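You operate a simulated robot arm through the tools that you are given. There is no shell and no other tool.

You run a simulated robot arm. Do the job below in one go: nothing can be reset, and whatever is moved stays where it is left.

JOB
Set the controls near the bench two top. At the end: the red knob is turned to 6; the green knob is turned to 3; the blue lever is set to 1; the yellow knob is turned to 8; whatever was shut is shut again. Leave all else as you found it, and nothing knocked over. The blue lever goes to its stop.
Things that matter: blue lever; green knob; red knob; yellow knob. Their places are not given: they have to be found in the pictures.

Only the result counts: the job must be done as asked and must still hold three seconds after the hand-in. Knocking over, shifting, dropping, spilling or breaking anything else fails it.

ROBOT AND FRAMES
A 7-joint arm with a two-finger parallel gripper, fixed in place. Base frame: the origin is at the foot of the arm, x ahead of it, y to its left, z up; the work surface is at about z = 0.8. Lengths are in m, angles in degrees, forces in N, time in s.
Its first joint turns from -132.0 to 132.0 degrees. Payload 3.91 kg.
The tool frame sits at the grasp point between the pads (the TCP): z along the fingers, y along the line on which they close. The tips reach 0.03 m beyond it. Largest opening 0.11 m; finger width 0.02, thickness 0.01; the body of the gripper, 0.048 by 0.112 m, starts 0.055 m behind the TCP.
Orientation is that of the tool frame in the base frame, as [roll, pitch, yaw] about the fixed x, y, z axes, in that order (R = Rz(yaw) Ry(pitch) Rx(roll)). With the fingers straight down and closing along the base's y, the tool's x points along the base's -x, its y along +y and its z along -z.

CONTROLS
- The arm moves only by the tool servo_tool. Its argument "series" is a list of rows, each a list of 2 entries, a list of its own where there are three numbers: the shift along the base's x, y, z in units of 250 mm (1.0 is 250 mm), then the turn, a rotation vector about the base's x, y, z in units of 60 degrees (1.0 is 60 degrees). In form: [[[x, y, z], [wx, wy, wz]], ...]. A call has 1 to 20 rows; each row is the pose to reach, as a shift and turn from the pose commanded when the call began. "fingers" is the closure, from 0 (fully open) to 1 (shut), set as the call begins (left out, the last holds). A call with a number of a shift or a turn outside -1 to 1 is refused whole. Rows are played at 5 a second. More than 0.05 m and 8.6 degrees between two rows, or a gripper value outside its range, and nothing of the call is played. A pose out of reach is approached as far as the arm can. The call stops where the force on the tool passes 40 N (or 10 N more than at its start, if that is more) or the arm is blocked; 0.2 s more then pass. The fingers move at their own pace (about 0.108 m/s each) and stop on an object; they squeeze with about 45 N. The grip force told is the motor's: it shows also when the fingers shut on nothing. Time passes only in rows, and 0.2 s behind the last, so rows that repeat a pose let the fingers close. It gives the time, the measured TCP pose, the force on the tool (base axes), the opening and the grip force at its end, in the units of the frame above (readings bear some noise), with the torque about the TCP (base axes, N m) and any sound that the robot's microphone picked up, and new pictures: "pictures" is both (left out), scene, wrist or none.
- Cameras (640 x 400 px; columns grow to the right, rows downward): "scene" is fixed at [0.2092, -0.6508, 1.4913]; the picture's right is [0.73, -0.68, 0.00], its down [-0.30, -0.32, -0.90] and it looks along [0.62, 0.66, -0.43] (base axes); focal length 354 px, centre (320, 200). "wrist" rides on the gripper at [0.072, 0.017, -0.103] in the tool frame; the picture's right is [-0.23, 0.97, 0.00], its down [-0.76, -0.18, -0.62] and it looks along [-0.61, -0.14, 0.78] (tool axes); focal length 222 px, centre (320, 200).
- probe_pixels(camera, pixels): for up to 12 pixels [column, row] of the newest picture of that camera ("zoom" is the newest enlarged one), the place [x, y, z] in the base frame of the surface seen there, good to about 0.002 m, but the place of the scene camera against the robot may be out by one fixed shift of up to 0.018 m in any direction. No time passes.
- inspect(camera, box): a new picture of the part [left, top, right, bottom] of that camera's present view, enlarged. No time passes.
- hand_in(): hands the job in; it is judged then, once.

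Unless the task says otherwise, let go and move clear before handing in.

The tools are called as a command line: name --argument value ..., lists and objects as JSON in quotes. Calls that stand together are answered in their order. servo_tool: Moves the arm, as the interface text tells. Its arguments: {"type":"object","properties":{"series":{"type":"array"},"fingers":{"type":"number"},"pictures":{"type":"string","enum":["both","scene","wrist","none"]}},"required":["series"]} The other tools are called the same way: probe_pixels (camera, pixels) gives the place of the surface under pixels of a picture; inspect (camera, box) takes an enlarged picture of a part of a camera's view; hand_in () hands the job in.

At the start:

```text
clock: 0.0
tcp_pos: [0.6192, -0.1208, 1.222]
tcp_rot: [-179.9, 0.1, -180.0]
ft_force: [-0.1, -1.1, 0.5]
torque: [0.03, 0.0, -0.01]
finger_gap: 0.1102
grip_force: 0.1
```

scene: 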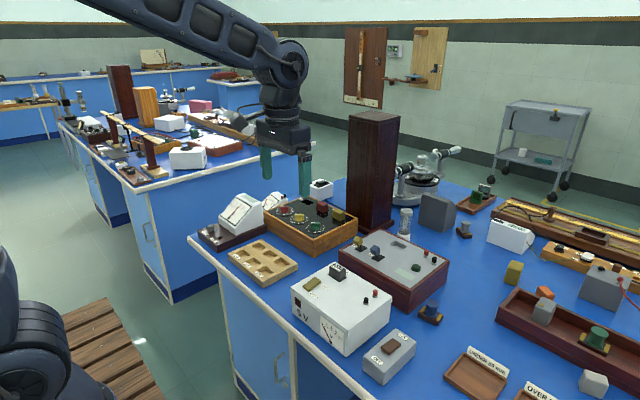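
wrist: 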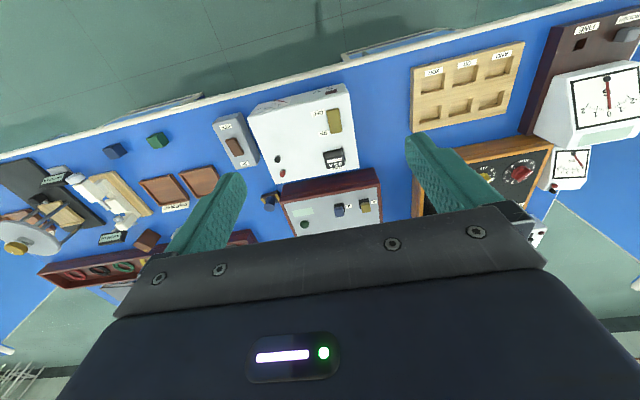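

The scene picture shows several boxes with knobs: a wooden box with red, yellow and green knobs around (310,220), and a grey-topped box around (395,260). I'll enlarge these to find the four controls.

inspect --camera "scene" --box '[255, 180, 365, 260]'

inspect --camera "scene" --box '[280, 220, 460, 350]'

inspect --camera "wrist" --box '[220, 60, 400, 240]'

inspect --camera "wrist" --box '[400, 30, 640, 240]'

```text
5.00 times, centred on (310, 220) of scene
```

zoom: 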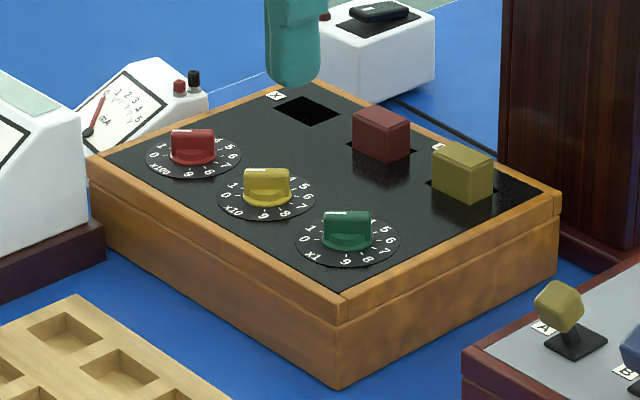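

```text
3.08 times, centred on (370, 285) of scene
```

zoom: 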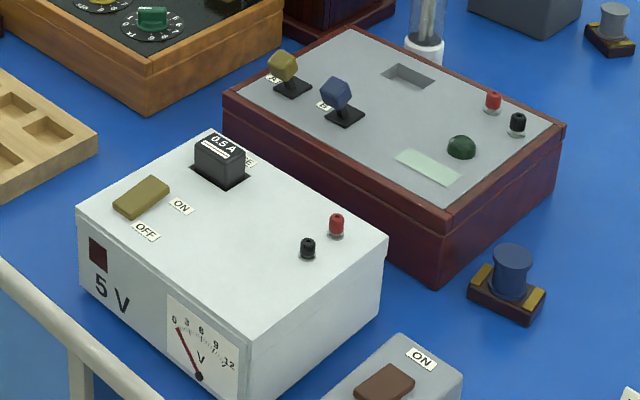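

```text
2.22 times, centred on (310, 150) of wrist
```

zoom: 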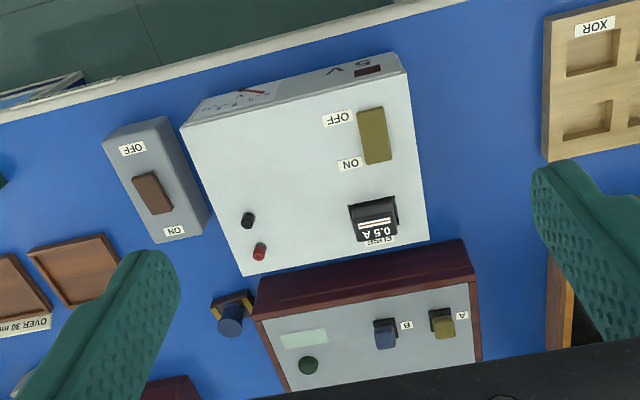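

```text
1.90 times, centred on (520, 135) of wrist
```

zoom: 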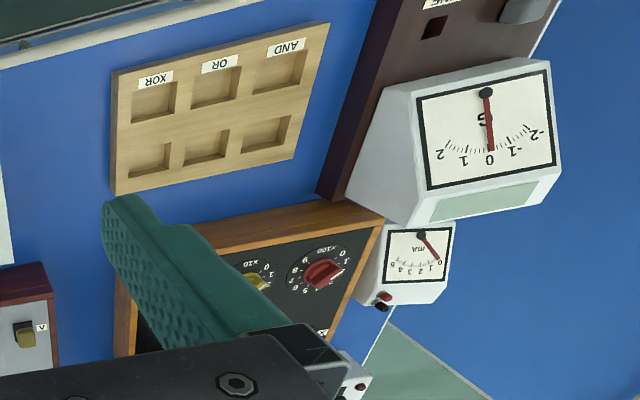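

The wooden box carries the red (x100), yellow (x10) and green (x1) dials, and the grey-topped box has a blue lever "B". I'll locate these with the probe and look closer.

probe_pixels --camera "scene" --pixels '[[284, 208], [303, 216], [315, 224], [376, 249], [359, 240], [323, 250], [271, 215], [319, 197], [365, 221], [380, 260], [400, 255], [430, 256]]'

inspect --camera "scene" --box '[270, 195, 334, 235]'

inspect --camera "scene" --box '[345, 225, 409, 265]'

inspect --camera "wrist" --box '[290, 170, 390, 240]'

inspect --camera "wrist" --box '[460, 140, 560, 210]'

inspect --camera "scene" --box '[440, 180, 640, 400]'

```text
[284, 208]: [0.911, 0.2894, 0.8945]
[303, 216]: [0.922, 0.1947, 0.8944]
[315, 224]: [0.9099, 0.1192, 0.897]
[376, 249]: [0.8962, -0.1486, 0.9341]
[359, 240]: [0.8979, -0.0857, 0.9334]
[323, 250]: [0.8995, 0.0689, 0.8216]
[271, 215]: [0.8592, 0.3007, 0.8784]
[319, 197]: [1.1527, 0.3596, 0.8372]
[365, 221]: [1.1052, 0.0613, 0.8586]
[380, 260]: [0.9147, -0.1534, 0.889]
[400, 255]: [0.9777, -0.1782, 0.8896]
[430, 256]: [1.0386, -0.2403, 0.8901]
```

```text
10.00 times, centred on (302, 215) of scene
```

zoom: 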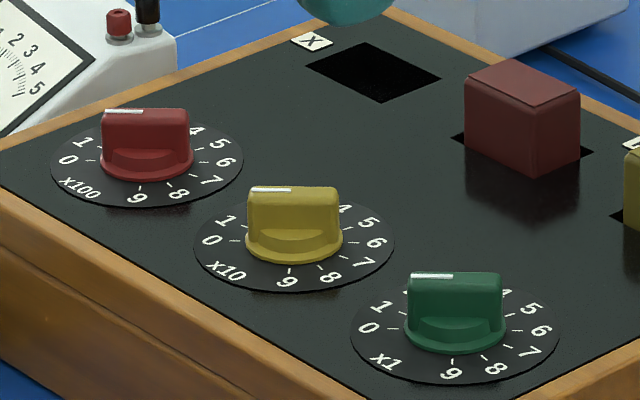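

```text
10.00 times, centred on (377, 245) of scene
```

zoom: 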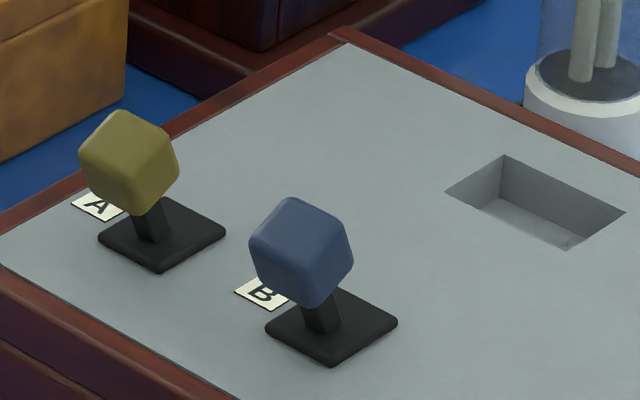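

```text
5.71 times, centred on (340, 205) of wrist
```

zoom: 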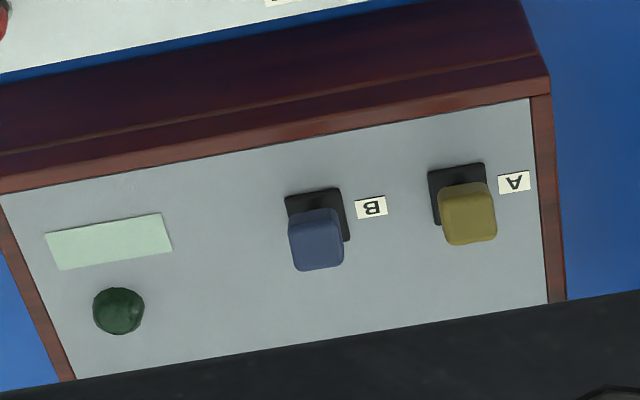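

```text
5.71 times, centred on (510, 175) of wrist
```

zoom: 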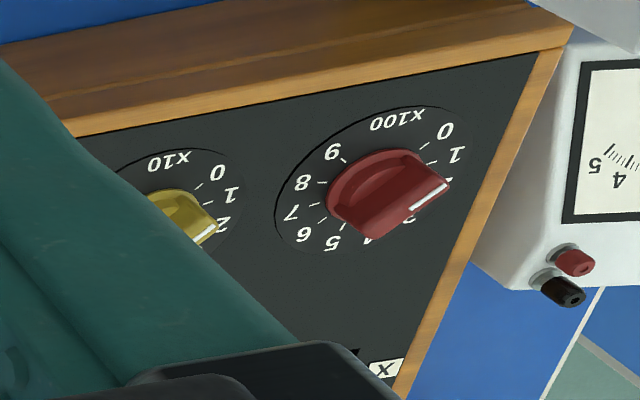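

```text
1.82 times, centred on (540, 290) of scene
```

zoom: 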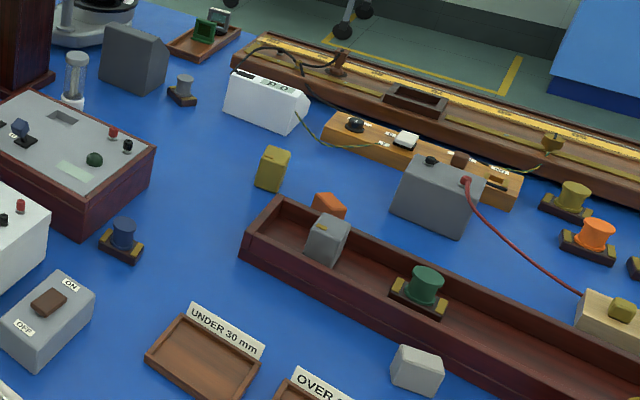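

Lever B's knob sits near (0.896,-0.149,0.934), but no 0/1 markings are visible yet. I'll bring the wrist camera closer above that box to look for them.

servo_tool --series '[[[0.14, 0, -0.1], [0, 0, 0]], [[0.28, 0, -0.2], [0, 0, 0]], [[0.42, 0, -0.3], [0, 0, 0]], [[0.56, 0, -0.4], [0, 0, 0]], [[0.68, 0, -0.48], [0, 0, 0]], [[0.68, 0, -0.48], [0, 0, 0]]]' --fingers 0

inspect --camera "wrist" --box '[220, 60, 420, 220]'

```text
clock: 1.4
tcp_pos: [0.7908, -0.1205, 1.1023]
tcp_rot: [179.9, 0.0, 179.9]
ft_force: [-0.4, 0.2, 0.3]
torque: [-0.01, -0.02, 0.01]
finger_gap: 0.1101
grip_force: 0.1
```

scene: 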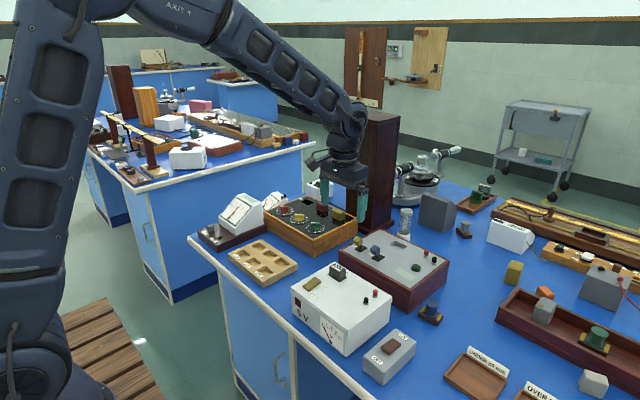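
wrist: 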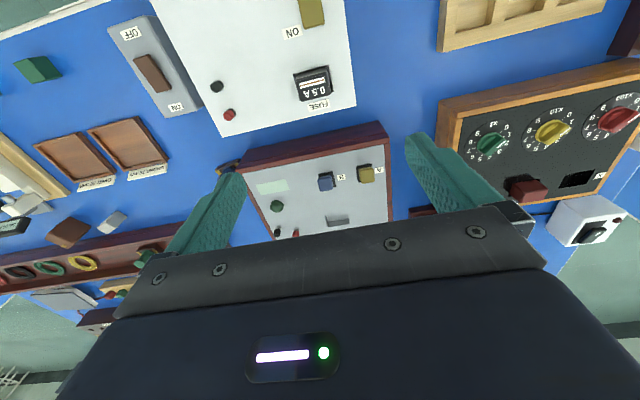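

```text
2.50 times, centred on (320, 140) of wrist
```

zoom: 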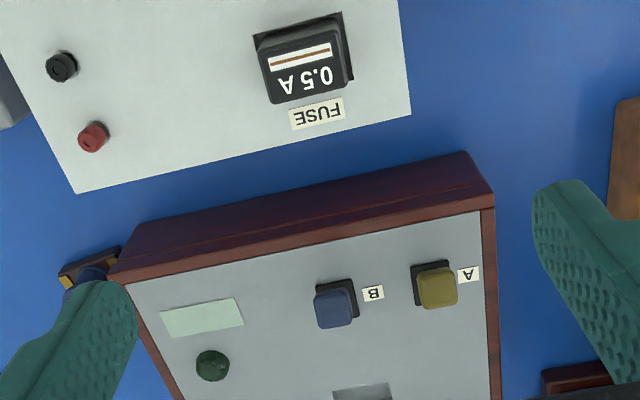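

The B plate and blue knob are visible near (327,180) of the wrist picture. I'll enlarge both the lever and the dials, then probe for geometry.

inspect --camera "wrist" --box '[295, 150, 395, 212]'

probe_pixels --camera "wrist" --pixels '[[324, 174], [326, 182], [333, 178], [341, 177], [367, 174], [360, 168], [380, 170], [386, 149], [355, 157], [245, 172], [389, 190], [277, 205]]'

inspect --camera "wrist" --box '[440, 70, 640, 210]'

```text
6.40 times, centred on (345, 181) of wrist
```

zoom: 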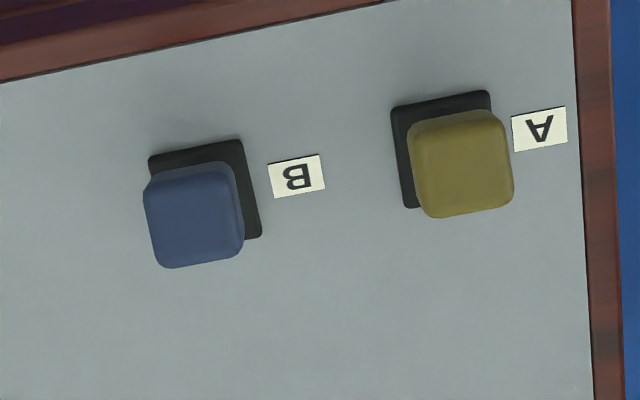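

```text
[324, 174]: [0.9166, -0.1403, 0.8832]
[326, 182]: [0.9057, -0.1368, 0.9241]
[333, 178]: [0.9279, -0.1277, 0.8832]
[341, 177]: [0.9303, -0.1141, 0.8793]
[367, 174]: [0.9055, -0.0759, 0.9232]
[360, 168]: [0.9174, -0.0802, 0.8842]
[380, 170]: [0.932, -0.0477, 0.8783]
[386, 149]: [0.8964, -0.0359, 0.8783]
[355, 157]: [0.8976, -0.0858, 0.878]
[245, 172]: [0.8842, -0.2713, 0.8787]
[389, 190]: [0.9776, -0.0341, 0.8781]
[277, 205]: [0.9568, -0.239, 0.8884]
```

```text
2.86 times, centred on (540, 140) of wrist
```

zoom: 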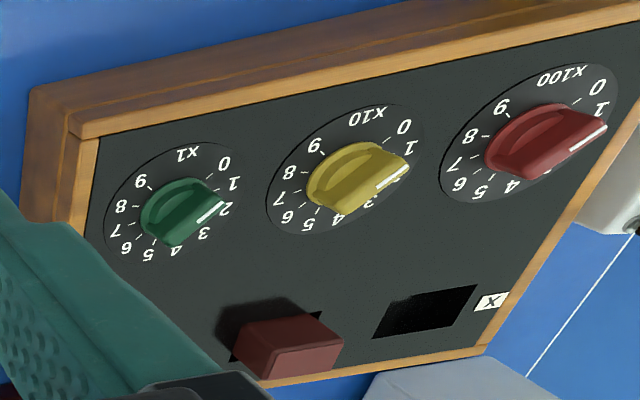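

The lever knob leans toward -x with respect to its plate. The dial pointers need a closer look, so I'll move above the wooden box at about y=0.2.

servo_tool --series '[[[0, 0.16, 0], [0, 0, 0]], [[0, 0.32, 0], [0, 0, 0]], [[0, 0.48, 0], [0, 0, 0]], [[0, 0.64, 0], [0, 0, 0]], [[0, 0.8, 0], [0, 0, 0]], [[0, 0.96, 0], [0, 0, 0]], [[0.1, 1.0, -0.1], [0, 0, 0]], [[0.1, 1.0, -0.1], [0, 0, 0]]]'

servo_tool --series '[[[0.1, 0.3, 0], [0, 0, 0]], [[0.1, 0.35, 0], [0, 0, 0]], [[0.1, 0.35, 0], [0, 0, 0]]]'

```text
clock: 3.2
tcp_pos: [0.8141, 0.1281, 1.0793]
tcp_rot: [-180.0, 0.0, -180.0]
ft_force: [0.1, -0.1, -0.3]
torque: [0.0, -0.04, 0.0]
finger_gap: 0.1103
grip_force: 0.1
```

scene: 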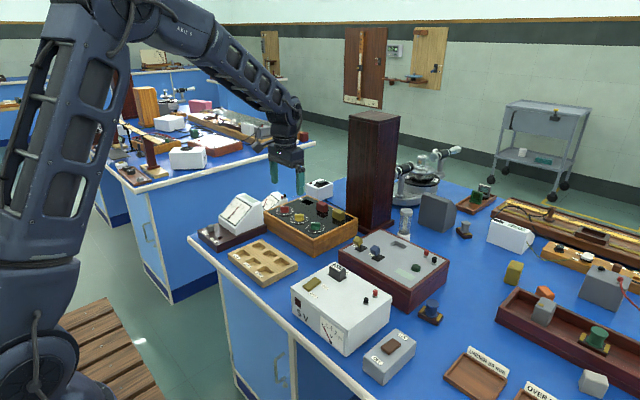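
wrist: 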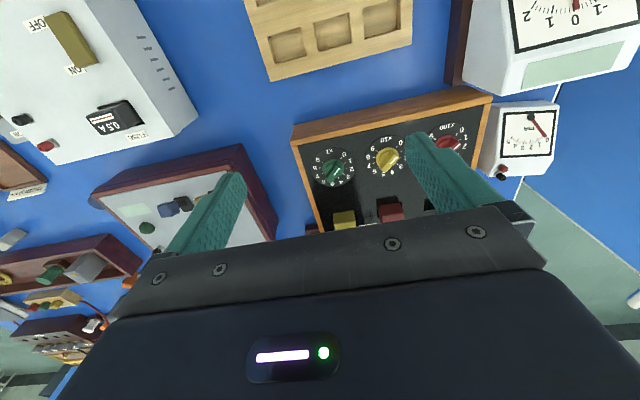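

```text
refused: row 1 steps farther than a row can; nothing moved
```

Green at (333,168) and yellow at (388,158) are in clear view, while red (447,145) is partly hidden by the finger. I'll enlarge and probe, then step further in +y.

inspect --camera "wrist" --box '[300, 130, 420, 205]'

servo_tool --series '[[[0.05, 0.15, 0], [0, 0, 0]], [[0.1, 0.3, 0], [0, 0, 0]], [[0.1, 0.3, 0], [0, 0, 0]]]'

inspect --camera "wrist" --box '[250, 100, 430, 215]'

```text
5.33 times, centred on (360, 168) of wrist
```

zoom: 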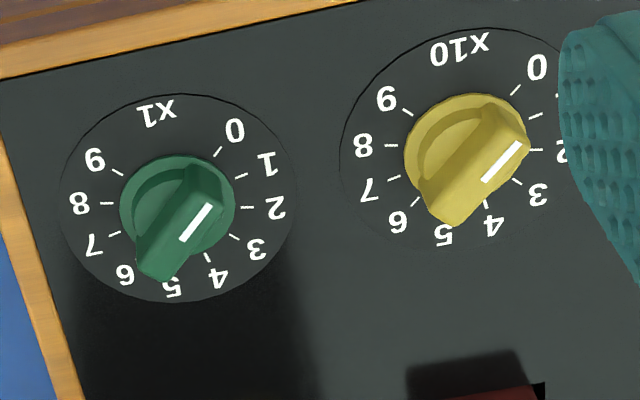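

```text
clock: 4.0
tcp_pos: [0.839, 0.2051, 1.0768]
tcp_rot: [-180.0, 0.0, 179.9]
ft_force: [0.6, -0.1, 0.4]
torque: [0.01, 0.02, -0.01]
finger_gap: 0.11
grip_force: 0.1
```

scene: 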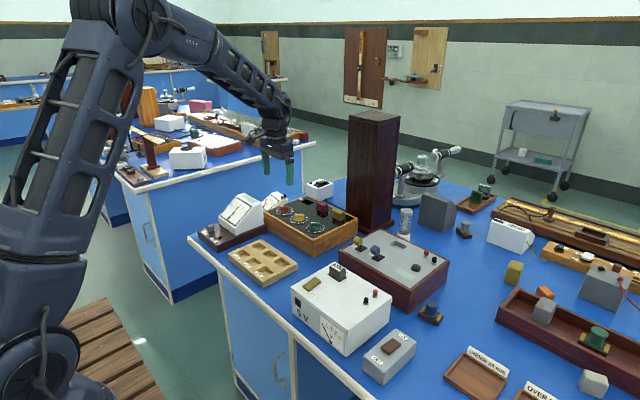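
wrist: 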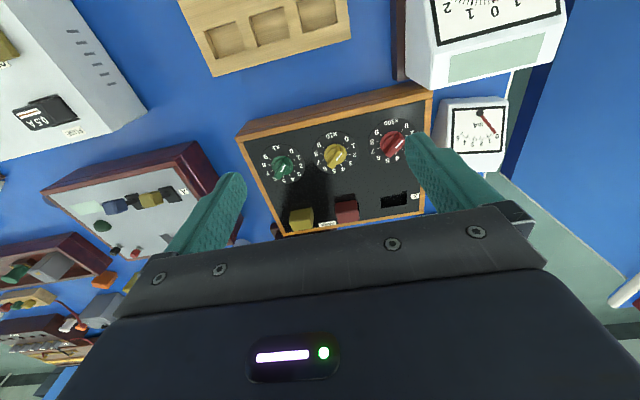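

```text
3.48 times, centred on (340, 158) of wrist
```

zoom: 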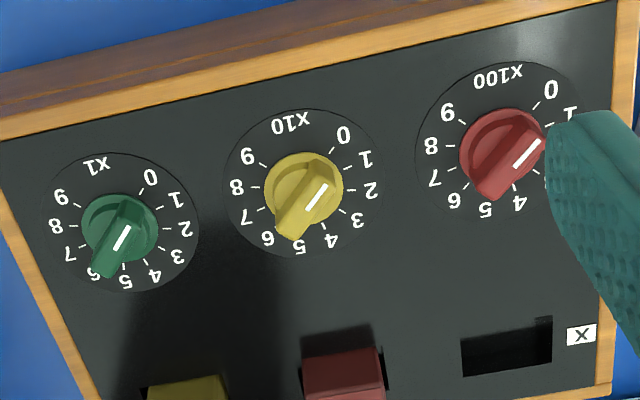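

All three pointers line up with their 0 ticks in this view (white stripes at about (122,237), (317,196), (527,152) in the zoom). I'll probe the ticks and knobs to get centres and tick angles.

probe_pixels --camera "zoom" --pixels '[[334, 151], [348, 168], [352, 189], [344, 209], [327, 226], [262, 208], [258, 187], [270, 163], [308, 207], [326, 185], [290, 215], [340, 165]]'

probe_pixels --camera "zoom" --pixels '[[142, 193], [162, 208], [166, 230], [159, 248], [147, 264], [78, 227], [90, 204], [114, 247], [131, 227], [540, 140], [514, 165], [455, 146]]'

probe_pixels --camera "zoom" --pixels '[[225, 190], [384, 185], [303, 108], [45, 225], [199, 225], [415, 150], [500, 62], [5, 140], [615, 2], [95, 395], [600, 395], [493, 222]]'

inspect --camera "wrist" --box '[250, 115, 350, 178]'

```text
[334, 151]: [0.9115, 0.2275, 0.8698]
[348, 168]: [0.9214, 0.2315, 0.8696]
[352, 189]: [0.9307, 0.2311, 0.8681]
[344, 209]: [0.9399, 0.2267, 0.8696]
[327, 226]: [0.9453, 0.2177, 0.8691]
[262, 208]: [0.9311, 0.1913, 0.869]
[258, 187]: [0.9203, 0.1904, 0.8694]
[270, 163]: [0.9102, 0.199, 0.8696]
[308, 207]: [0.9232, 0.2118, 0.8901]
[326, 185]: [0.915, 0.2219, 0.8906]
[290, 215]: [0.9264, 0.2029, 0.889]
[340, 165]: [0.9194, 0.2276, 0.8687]
```

```text
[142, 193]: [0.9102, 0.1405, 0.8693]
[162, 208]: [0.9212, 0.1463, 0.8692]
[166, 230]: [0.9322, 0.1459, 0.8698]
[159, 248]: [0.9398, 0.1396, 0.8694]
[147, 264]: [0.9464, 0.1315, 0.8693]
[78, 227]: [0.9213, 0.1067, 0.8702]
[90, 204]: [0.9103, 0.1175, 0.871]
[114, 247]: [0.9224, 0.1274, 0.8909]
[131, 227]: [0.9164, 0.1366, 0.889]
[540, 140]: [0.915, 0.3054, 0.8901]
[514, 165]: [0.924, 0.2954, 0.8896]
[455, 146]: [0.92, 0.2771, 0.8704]
```

```text
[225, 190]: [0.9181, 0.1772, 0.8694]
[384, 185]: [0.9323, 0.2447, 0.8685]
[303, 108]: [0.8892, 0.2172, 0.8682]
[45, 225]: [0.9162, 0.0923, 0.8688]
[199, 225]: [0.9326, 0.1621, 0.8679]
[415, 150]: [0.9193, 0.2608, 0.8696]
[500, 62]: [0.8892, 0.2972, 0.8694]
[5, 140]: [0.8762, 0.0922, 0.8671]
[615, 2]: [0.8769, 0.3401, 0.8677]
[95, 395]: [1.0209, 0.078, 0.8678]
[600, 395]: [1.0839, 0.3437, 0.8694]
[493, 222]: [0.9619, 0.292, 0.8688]
```

```text
6.35 times, centred on (300, 146) of wrist
```

zoom: 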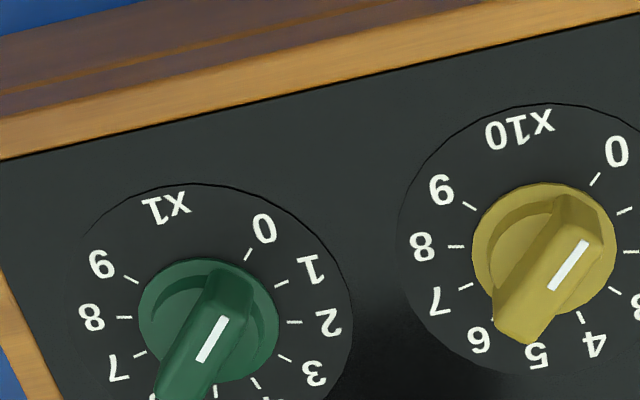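

The ticks fit centres of about (0.926,0.127) for green, (0.926,0.211) for yellow and (0.926,0.295) for red. They are 30° apart clockwise, with 0 at azimuth 135°, and the knob tops are at z≈0.890. I'll move above green while turning the tool clockwise, to check the wrist range in free air.

servo_tool --series '[[[0.044, -0.039, -0.038], [0, 0, -0.125]], [[0.087, -0.078, -0.077], [0, 0, -0.25]], [[0.13, -0.117, -0.115], [0, 0, -0.375]], [[0.174, -0.156, -0.154], [0, 0, -0.5]], [[0.218, -0.195, -0.192], [0, 0, -0.625]], [[0.26, -0.235, -0.23], [0, 0, -0.75]], [[0.304, -0.274, -0.269], [0, 0, -0.875]], [[0.348, -0.313, -0.307], [0, 0, -1.0]]]' --pictures "none"

servo_tool --series '[[[0, 0, 0], [0, 0, -0.125]], [[0, 0, 0], [0, 0, -0.25]], [[0, 0, 0], [0, 0, -0.375]], [[0, 0, 0], [0, 0, -0.5]], [[0, 0, 0], [0, 0, -0.625]], [[0, 0, 0], [0, 0, -0.75]], [[0, 0, 0], [0, 0, -0.875]], [[0, 0, 0], [0, 0, -1.0]]]' --pictures "none"

servo_tool --series '[[[0, 0, 0], [0, 0, -0.125]], [[0, 0, 0], [0, 0, -0.25]], [[0, 0, 0], [0, 0, -0.375]], [[0, 0, 0], [0, 0, -0.375]]]'

```text
clock: 5.8
tcp_pos: [0.9255, 0.1268, 1.0009]
tcp_rot: [-180.0, 0.1, 119.9]
ft_force: [0.2, 0.6, 0.2]
torque: [0.01, -0.05, -0.02]
finger_gap: 0.11
grip_force: 0.2
```

```text
clock: 7.6
tcp_pos: [0.9266, 0.1255, 0.9998]
tcp_rot: [-180.0, 0.0, 59.9]
ft_force: [0.5, -1.2, -0.3]
torque: [0.05, -0.01, 0.01]
finger_gap: 0.1099
grip_force: 0.0
```

```text
clock: 8.6
tcp_pos: [0.9264, 0.1261, 1.0003]
tcp_rot: [-180.0, 0.0, 37.4]
ft_force: [0.6, -0.1, -0.7]
torque: [-0.04, 0.0, 0.01]
finger_gap: 0.1099
grip_force: 0.0
```

scene: 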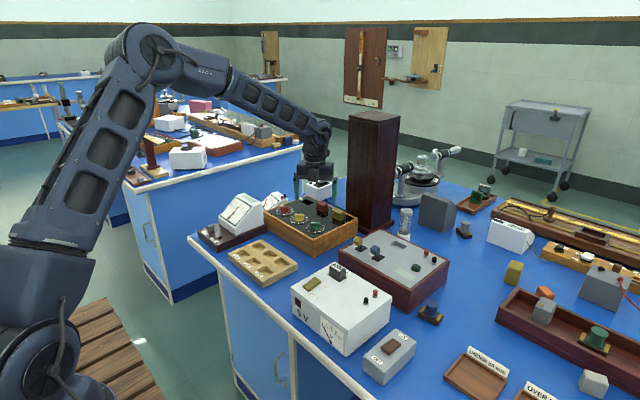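
wrist: 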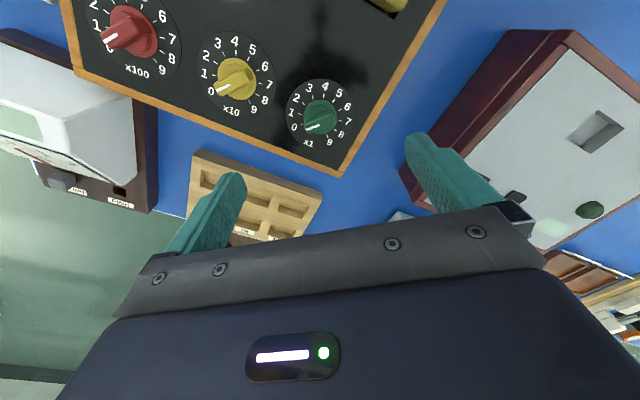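

The wrist reaches yaw 37° without trouble. I'll enlarge this clear view of the three dials.

inspect --camera "wrist" --box '[70, 0, 370, 180]'

inspect --camera "wrist" --box '[270, 70, 366, 150]'

```text
2.13 times, centred on (220, 90) of wrist
```

zoom: 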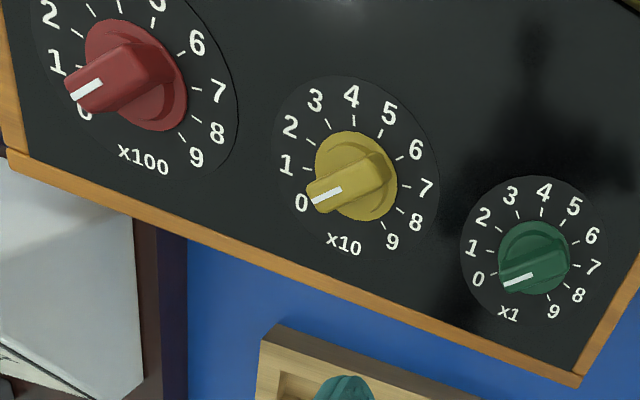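

```text
5.00 times, centred on (318, 110) of wrist
```

zoom: 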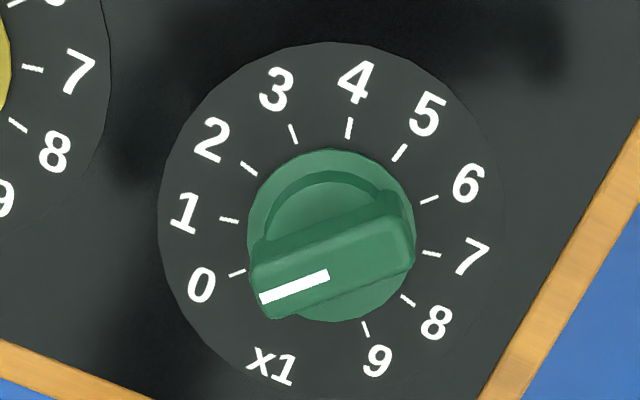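

All three dials read 0. I'll turn back to yaw 135° so the pads face the green bar, half-close the fingers and lower to just above the knob.

servo_tool --series '[[[0, 0, 0], [0, 0, 0.125]], [[0, 0, 0], [0, 0, 0.25]], [[0, 0, 0], [0, 0, 0.375]], [[0, 0, 0], [0, 0, 0.5]], [[0, 0, 0], [0, 0, 0.625]], [[0, 0, 0], [0, 0, 0.75]], [[0, 0, 0], [0, 0, 0.875]], [[0, 0, 0], [0, 0, 1.0]]]' --pictures "none" --fingers 0.6

servo_tool --series '[[[0, 0, -0.05], [0, 0, 0.125]], [[0, 0, -0.1], [0, 0, 0.25]], [[0, 0, -0.15], [0, 0, 0.375]], [[0, 0, -0.2], [0, 0, 0.5]], [[0, 0, -0.25], [0, 0, 0.627]], [[0, 0, -0.25], [0, 0, 0.627]]]'

inspect --camera "wrist" --box '[220, 120, 420, 240]'

```text
clock: 10.4
tcp_pos: [0.9258, 0.1269, 1.0004]
tcp_rot: [180.0, 0.0, 97.6]
ft_force: [1.1, -0.6, -0.9]
torque: [-0.03, 0.0, -0.04]
finger_gap: 0.0439
grip_force: 0.0
```

```text
clock: 11.8
tcp_pos: [0.9248, 0.126, 0.9379]
tcp_rot: [-180.0, 0.0, 135.2]
ft_force: [-0.9, 0.5, 1.0]
torque: [-0.01, 0.0, -0.03]
finger_gap: 0.0441
grip_force: 0.1
```

scene: 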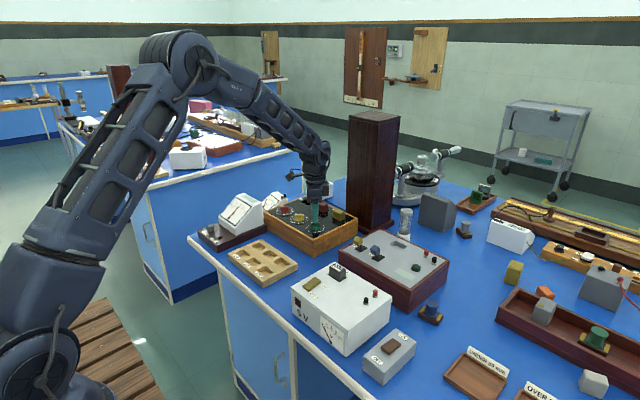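
wrist: 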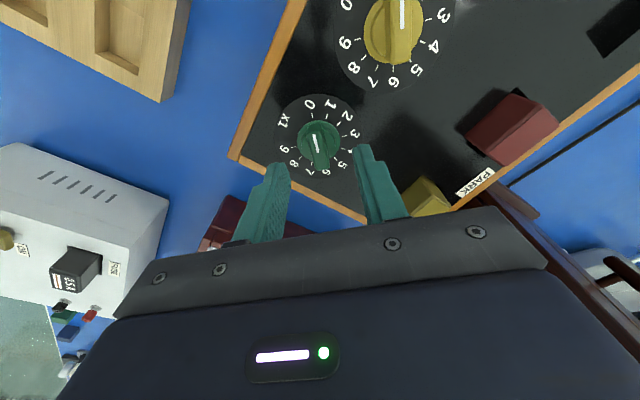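

```text
3.20 times, centred on (320, 180) of wrist
```

zoom: 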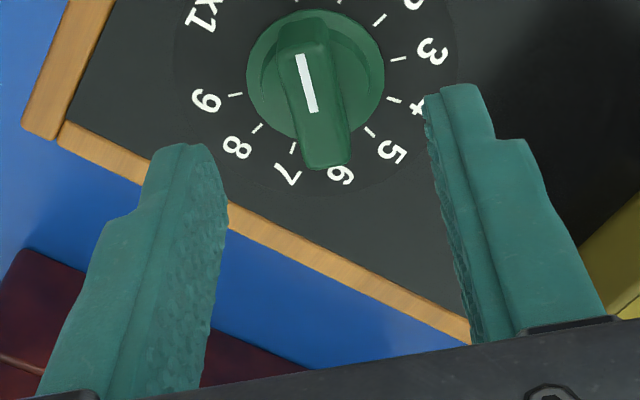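

The fingers straddle the green bar, which appears parallel to the pads. I'll probe the bar and the fingertips to check centring before lowering.

probe_pixels --camera "zoom" --pixels '[[300, 56], [313, 110], [327, 150], [285, 90], [335, 90], [310, 155], [348, 150], [255, 90], [380, 80], [190, 150], [455, 90], [320, 130]]'

```text
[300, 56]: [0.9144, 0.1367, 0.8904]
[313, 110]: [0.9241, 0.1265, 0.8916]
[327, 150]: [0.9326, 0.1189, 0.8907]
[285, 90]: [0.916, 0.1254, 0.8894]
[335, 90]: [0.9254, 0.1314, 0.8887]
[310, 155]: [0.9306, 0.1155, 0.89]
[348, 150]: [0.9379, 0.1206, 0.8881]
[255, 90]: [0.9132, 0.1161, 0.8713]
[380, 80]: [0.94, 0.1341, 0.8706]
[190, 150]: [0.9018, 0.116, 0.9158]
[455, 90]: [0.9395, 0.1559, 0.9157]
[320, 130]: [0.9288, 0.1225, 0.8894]
```

The bar is centred between the pads within about 1 mm, and the skirt is at z≈0.871. I'll lower until the tips are near z=0.876 and then close.

servo_tool --series '[[[0.002, 0.001, -0.04], [0, 0, 0]], [[0.004, 0.002, -0.08], [0, 0, 0]], [[0.004, 0.002, -0.11], [0, 0, 0]], [[0.004, 0.002, -0.126], [0, 0, 0]], [[0.004, 0.002, -0.126], [0, 0, 0]]]' --pictures "none"

servo_tool --series '[[[0, 0, 0], [0, 0, 0]], [[0, 0, 0], [0, 0, 0]], [[0, 0, 0], [0, 0, 0]]]' --fingers 1

```text
clock: 13.0
tcp_pos: [0.9269, 0.1262, 0.9054]
tcp_rot: [-180.0, 0.0, 135.1]
ft_force: [-0.3, 0.1, -0.4]
torque: [0.01, 0.0, 0.02]
finger_gap: 0.0441
grip_force: 0.1
```

```text
clock: 13.8
tcp_pos: [0.9245, 0.1239, 0.9061]
tcp_rot: [-179.7, -0.1, 135.0]
ft_force: [-10.9, -3.9, 8.7]
torque: [0.05, -0.08, -0.01]
finger_gap: 0.0121
grip_force: 44.9
stopped in row 3: the force on the tool passed its limit at 41 N (the readings are from after the stop); the commanded pose is now the measured one
```

scene: 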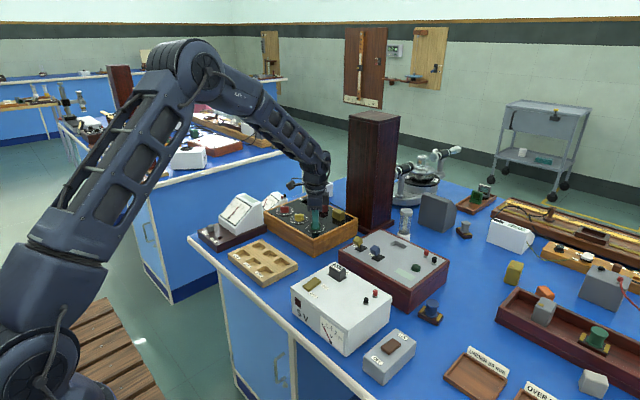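
wrist: 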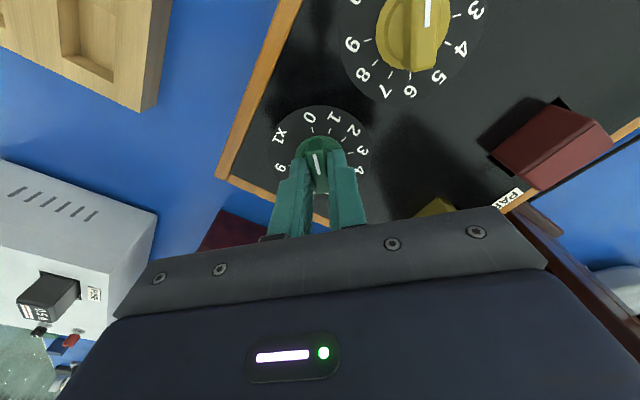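

The pads are on the bar (gap 0.0121, grip 45 N) with some side force from being slightly off-centre. I'll hold still to read the steady force before turning.

servo_tool --series '[[[0, 0, 0], [0, 0, 0]], [[0, 0, 0], [0, 0, 0]]]' --pictures "none"

```text
clock: 14.4
tcp_pos: [0.9243, 0.1253, 0.9046]
tcp_rot: [-179.8, -0.1, 135.0]
ft_force: [-14.4, -5.7, 14.5]
torque: [0.68, 0.74, -0.01]
finger_gap: 0.0119
grip_force: 44.8
```

A steady push of about (-14,-6,+14) N remains, so I'll ease the tool about 1 mm that way to relax it.

servo_tool --series '[[[-0.003, -0.0015, 0.003], [0, 0, 0]], [[-0.003, -0.0015, 0.003], [0, 0, 0]]]' --pictures "none"

```text
clock: 15.1
tcp_pos: [0.9256, 0.1251, 0.906]
tcp_rot: [-179.8, -0.1, 135.1]
ft_force: [-1.1, -0.8, 6.2]
torque: [0.69, 0.25, -0.06]
finger_gap: 0.0118
grip_force: 45.0
```

The force is relaxed. I'll turn 30° clockwise and watch forces and sound.

servo_tool --series '[[[0, 0, 0], [0, 0, -0.083]], [[0, 0, 0], [0, 0, -0.167]], [[0, 0, 0], [0, 0, -0.25]], [[0, 0, 0], [0, 0, -0.333]], [[0, 0, 0], [0, 0, -0.417]], [[0, 0, 0], [0, 0, -0.5]], [[0, 0, 0], [0, 0, -0.5]]]' --pictures "wrist"

```text
clock: 16.6
tcp_pos: [0.9248, 0.1244, 0.9054]
tcp_rot: [-179.8, -0.1, 105.0]
ft_force: [1.6, 4.8, 4.2]
torque: [0.57, -0.29, -0.01]
finger_gap: 0.0118
grip_force: 44.6
```

wrist: 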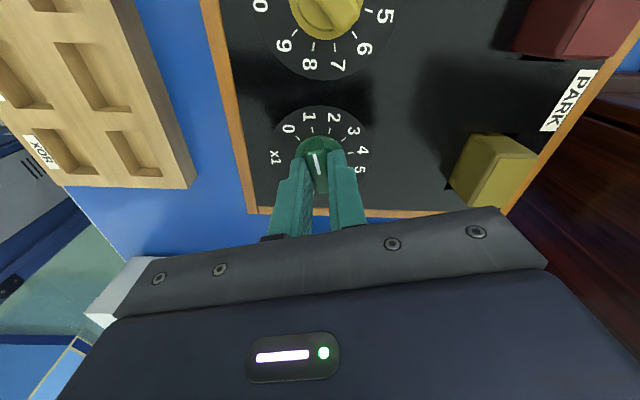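

The dial turned by one mark with low force. I'll turn another 60° to put green at 3.

servo_tool --series '[[[0, 0, 0], [0, 0, -0.083]], [[0, 0, 0], [0, 0, -0.167]], [[0, 0, 0], [0, 0, -0.25]], [[0, 0, 0], [0, 0, -0.333]], [[0, 0, 0], [0, 0, -0.417]], [[0, 0, 0], [0, 0, -0.5]], [[0, 0, 0], [0, 0, -0.583]], [[0, 0, 0], [0, 0, -0.667]], [[0, 0, 0], [0, 0, -0.75]], [[0, 0, 0], [0, 0, -0.833]], [[0, 0, 0], [0, 0, -0.917]], [[0, 0, 0], [0, 0, -1.0]], [[0, 0, 0], [0, 0, -1.0]]]' --pictures "wrist"

inspect --camera "wrist" --box '[260, 90, 380, 200]'

```text
clock: 19.4
tcp_pos: [0.9252, 0.1243, 0.9062]
tcp_rot: [-179.7, -0.1, 45.1]
ft_force: [5.1, -0.5, -3.7]
torque: [0.06, -0.54, -0.01]
finger_gap: 0.012
grip_force: 45.1
```

wrist: 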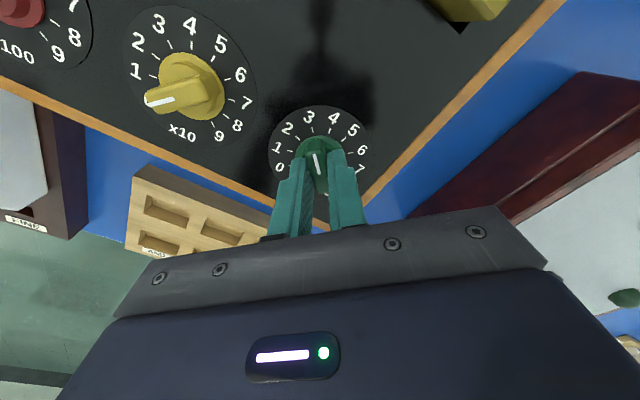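

```text
3.64 times, centred on (320, 145) of wrist
```

zoom: 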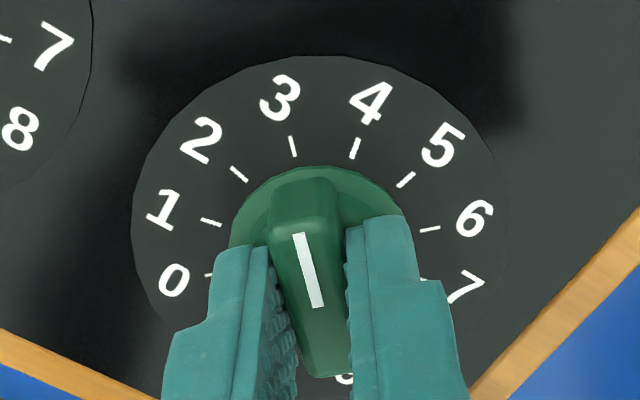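

Green's stripe now points at the 3 tick. I'll open the fingers and rise straight up to check that it holds.

servo_tool --series '[[[0, 0, 0], [0, 0, 0]], [[0, 0, 0], [0, 0, 0]], [[0, 0, 0.06], [0, 0, 0]], [[0, 0, 0.16], [0, 0, 0]], [[0, 0, 0.28], [0, 0, 0]], [[0, 0, 0.28], [0, 0, 0]]]' --fingers 0.6

inspect --camera "wrist" --box '[240, 50, 400, 180]'

inspect --camera "wrist" --box '[80, 0, 280, 130]'

```text
clock: 20.9
tcp_pos: [0.9236, 0.1258, 0.9765]
tcp_rot: [-179.6, -0.1, 45.0]
ft_force: [-0.2, -0.8, 0.4]
torque: [0.05, 0.0, 0.02]
finger_gap: 0.044
grip_force: 0.0
```

scene: 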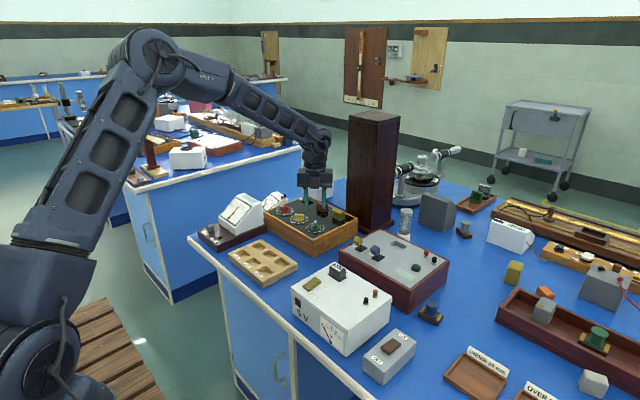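
wrist: 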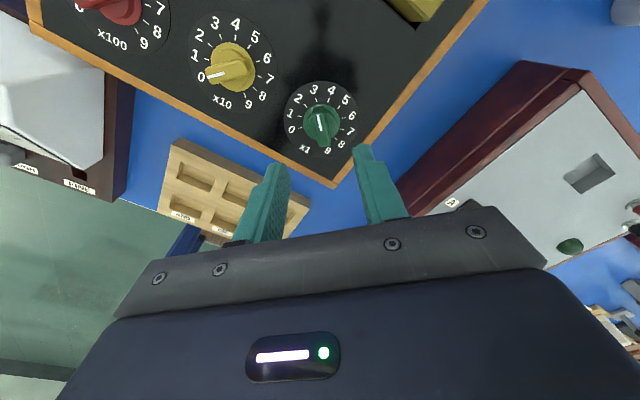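

```text
3.08 times, centred on (320, 115) of wrist
```

zoom: 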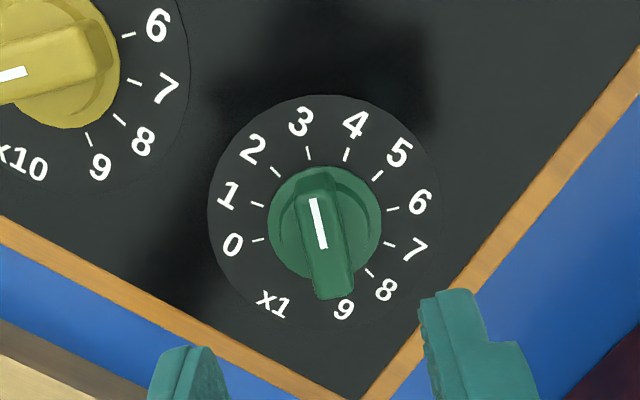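

```text
3.08 times, centred on (180, 65) of wrist
```

zoom: 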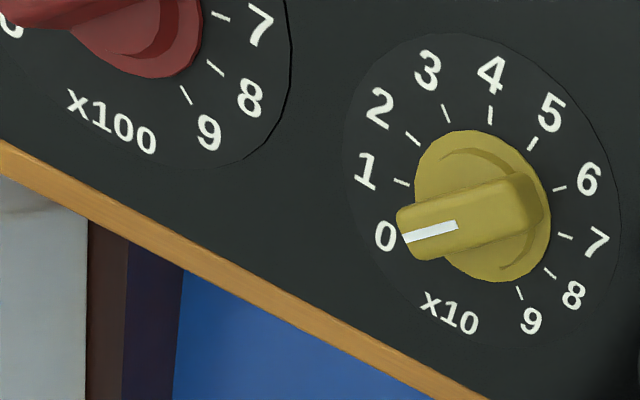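

Green rests at 3. Next is yellow, so I'll rotate the tool the other way to yaw -45° in steps while moving over it, so one grasp can cover the full 240°.

servo_tool --series '[[[0, 0.03, 0.02], [0, 0, 0.13]], [[0, 0.06, 0.04], [0, 0, 0.26]], [[0, 0.1, 0.06], [0, 0, 0.39]], [[0, 0.15, 0.08], [0, 0, 0.52]], [[0, 0.2, 0.1], [0, 0, 0.65]], [[0, 0.25, 0.1], [0, 0, 0.78]], [[0, 0.3, 0.1], [0, 0, 0.91]], [[0, 0.338, 0.1], [0, 0, 1.0]]]' --pictures "none"

servo_tool --series '[[[0, 0, 0], [0, 0, 0.13]], [[0, 0, 0], [0, 0, 0.26]], [[0, 0, 0], [0, 0, 0.39]], [[0, 0, 0], [0, 0, 0.52]], [[0, 0, 0], [0, 0, 0.65]], [[0, 0, 0], [0, 0, 0.78]], [[0, 0, 0], [0, 0, 0.91]], [[0, 0, 0], [0, 0, 1.0]]]' --pictures "none"

servo_tool --series '[[[0, 0, 0], [0, 0, 0.13]], [[0, 0, 0], [0, 0, 0.26]], [[0, 0, 0], [0, 0, 0.39]], [[0, 0, 0], [0, 0, 0.52]], [[0, 0, 0], [0, 0, 0.65]], [[0, 0, 0], [0, 0, 0.78]], [[0, 0, 0], [0, 0, 0.91]], [[0, 0, 0], [0, 0, 1.0]]]' --pictures "none"

servo_tool --series '[[[0, 0, 0], [0, 0, 0.13]], [[0, 0, 0], [0, 0, 0.26]], [[0, 0, 0], [0, 0, 0.39]], [[0, 0, 0], [0, 0, 0.52]], [[0, 0, 0], [0, 0, 0.65]], [[0, 0, 0], [0, 0, 0.78]], [[0, 0, 0], [0, 0, 0.91]], [[0, 0, 0], [0, 0, 1.0]]]' --pictures "none"

servo_tool --series '[[[0, 0, 0], [0, 0, 0.13]], [[0, 0, 0], [0, 0, 0.26]], [[0, 0, 0], [0, 0, 0.39]], [[0, 0, 0], [0, 0, 0.5]], [[0, 0, 0], [0, 0, 0.5]]]'

```text
clock: 22.6
tcp_pos: [0.9251, 0.2113, 0.9999]
tcp_rot: [-179.7, -0.1, 105.1]
ft_force: [0.2, 0.2, 0.4]
torque: [-0.01, 0.01, 0.02]
finger_gap: 0.0441
grip_force: 0.1
```

```text
clock: 24.4
tcp_pos: [0.9254, 0.2094, 0.9995]
tcp_rot: [-179.8, -0.1, 165.2]
ft_force: [-0.5, 0.0, -0.3]
torque: [0.0, 0.0, 0.01]
finger_gap: 0.044
grip_force: 0.1
```

```text
clock: 26.2
tcp_pos: [0.9241, 0.2092, 1.0011]
tcp_rot: [-179.7, -0.1, -134.8]
ft_force: [0.6, -0.7, 0.1]
torque: [-0.02, 0.02, 0.03]
finger_gap: 0.044
grip_force: 0.2
```

```text
clock: 28.1
tcp_pos: [0.9256, 0.21, 1.0008]
tcp_rot: [-179.8, 0.0, -74.9]
ft_force: [0.6, 0.0, 0.4]
torque: [-0.03, -0.02, -0.05]
finger_gap: 0.0442
grip_force: 0.1
```

```text
clock: 29.2
tcp_pos: [0.9265, 0.2078, 1.0006]
tcp_rot: [-179.7, 0.0, -44.9]
ft_force: [0.6, 1.1, -0.5]
torque: [0.03, -0.05, -0.02]
finger_gap: 0.0438
grip_force: 0.0
```

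scene: 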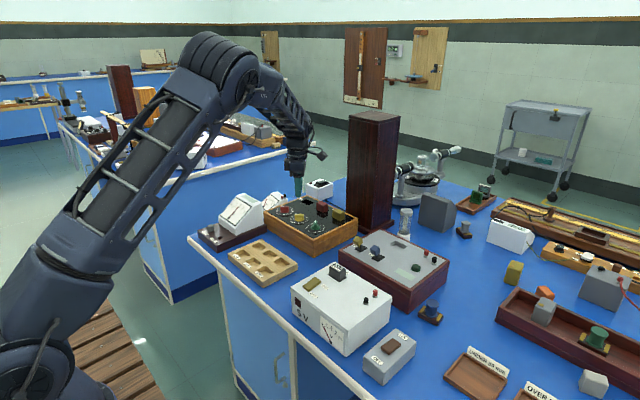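
wrist: 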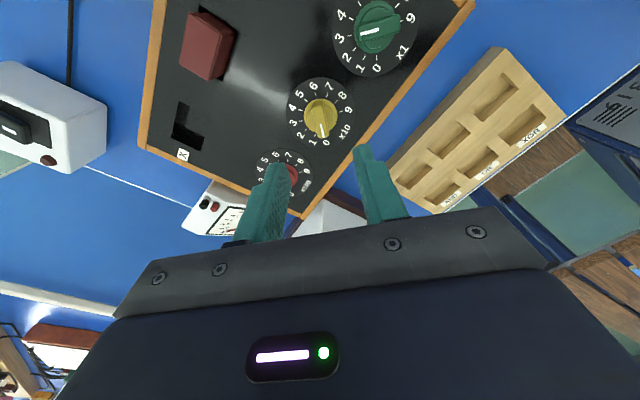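

The tool reached yaw -45° over yellow. I'll lower to just above the knob and check centring.

servo_tool --series '[[[0, 0, -0.08], [0, 0, 0]], [[0, 0, -0.16], [0, 0, 0]], [[0, 0, -0.25], [0, 0, 0]], [[0, 0, -0.25], [0, 0, 0]]]' --pictures "wrist"

inspect --camera "wrist" --box '[220, 100, 420, 220]'

```text
clock: 30.2
tcp_pos: [0.9247, 0.2099, 0.9379]
tcp_rot: [-179.7, -0.1, -44.9]
ft_force: [-0.3, -0.2, -0.5]
torque: [-0.01, 0.0, 0.01]
finger_gap: 0.0439
grip_force: 0.0
```

wrist: 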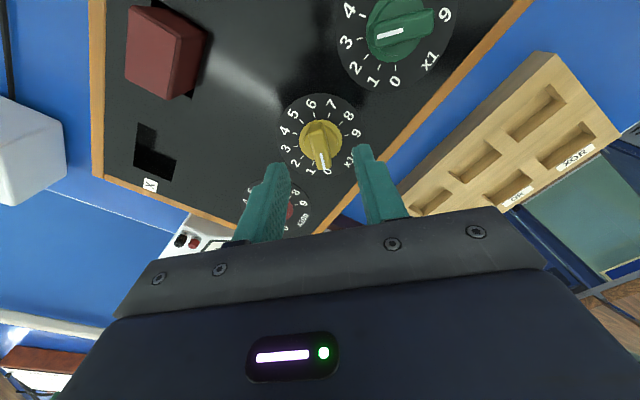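

```text
3.20 times, centred on (320, 160) of wrist
```

zoom: 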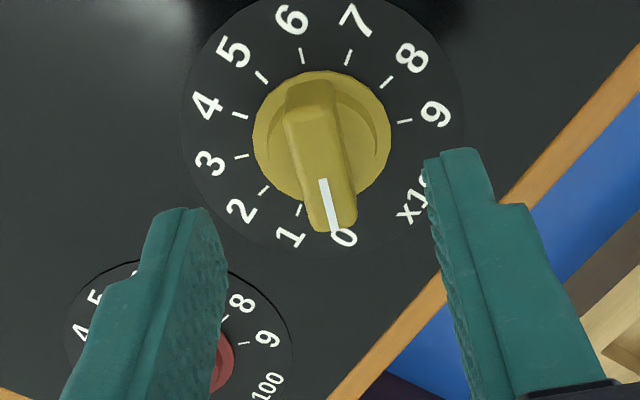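

Compared with the green grasp, the yellow bar (stripe at columns 321–325) is now centred within about 0.5 mm. I'll descend and close.

servo_tool --series '[[[0, 0, -0.04], [0, 0, 0]], [[0, 0, -0.08], [0, 0, 0]], [[0, 0, -0.11], [0, 0, 0]], [[0, 0, -0.124], [0, 0, 0]], [[0, 0, -0.124], [0, 0, 0]]]' --pictures "none"

servo_tool --series '[[[0, 0, 0], [0, 0, 0]], [[0, 0, 0], [0, 0, 0]], [[0, 0, 0], [0, 0, 0]]]' --fingers 1 --pictures "wrist"

```text
clock: 31.4
tcp_pos: [0.9252, 0.2099, 0.9075]
tcp_rot: [-179.8, -0.1, -45.0]
ft_force: [0.6, 0.3, 0.1]
torque: [0.01, 0.02, -0.01]
finger_gap: 0.0442
grip_force: 0.0
```

```text
clock: 32.2
tcp_pos: [0.9254, 0.2089, 0.9086]
tcp_rot: [-179.9, -0.1, -45.0]
ft_force: [-7.6, -4.7, 0.5]
torque: [-0.42, 0.22, -0.03]
finger_gap: 0.0121
grip_force: 45.0
```

wrist: 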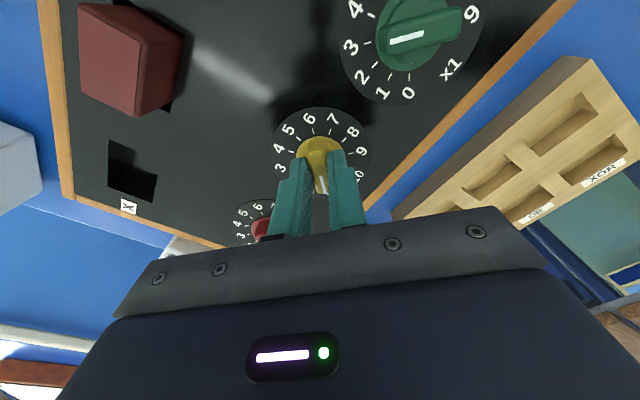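

Grasp is good with a small side load of (-7.6,-4.7) N. I'll ease 0.5 mm and turn yellow 60° clockwise.

servo_tool --series '[[[-0.002, -0.0014, 0], [0, 0, 0]], [[-0.002, -0.0014, 0], [0, 0, -0.083]], [[-0.002, -0.0014, 0], [0, 0, -0.167]], [[-0.002, -0.0014, 0], [0, 0, -0.25]], [[-0.002, -0.0014, 0], [0, 0, -0.333]], [[-0.002, -0.0014, 0], [0, 0, -0.417]], [[-0.002, -0.0014, 0], [0, 0, -0.5]], [[-0.002, -0.0014, 0], [0, 0, -0.583]], [[-0.002, -0.0014, 0], [0, 0, -0.667]], [[-0.002, -0.0014, 0], [0, 0, -0.75]], [[-0.002, -0.0014, 0], [0, 0, -0.833]], [[-0.002, -0.0014, 0], [0, 0, -0.917]], [[-0.002, -0.0014, 0], [0, 0, -1.0]], [[-0.002, -0.0014, 0], [0, 0, -1.0]]]' --pictures "wrist"

```text
clock: 35.2
tcp_pos: [0.9253, 0.2091, 0.9076]
tcp_rot: [-179.7, -0.1, -105.0]
ft_force: [17.8, 1.9, 12.2]
torque: [0.92, -0.37, -0.04]
finger_gap: 0.012
grip_force: 45.0
```

wrist: 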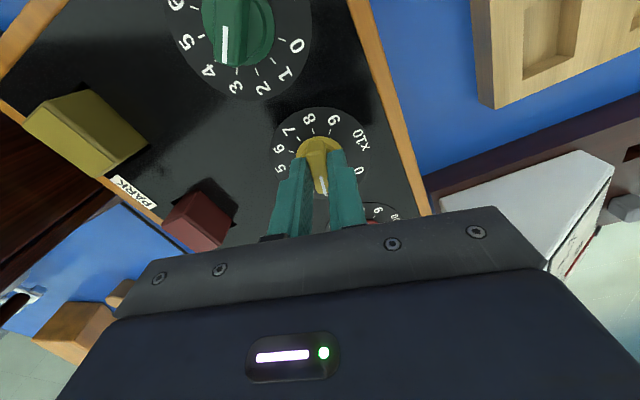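

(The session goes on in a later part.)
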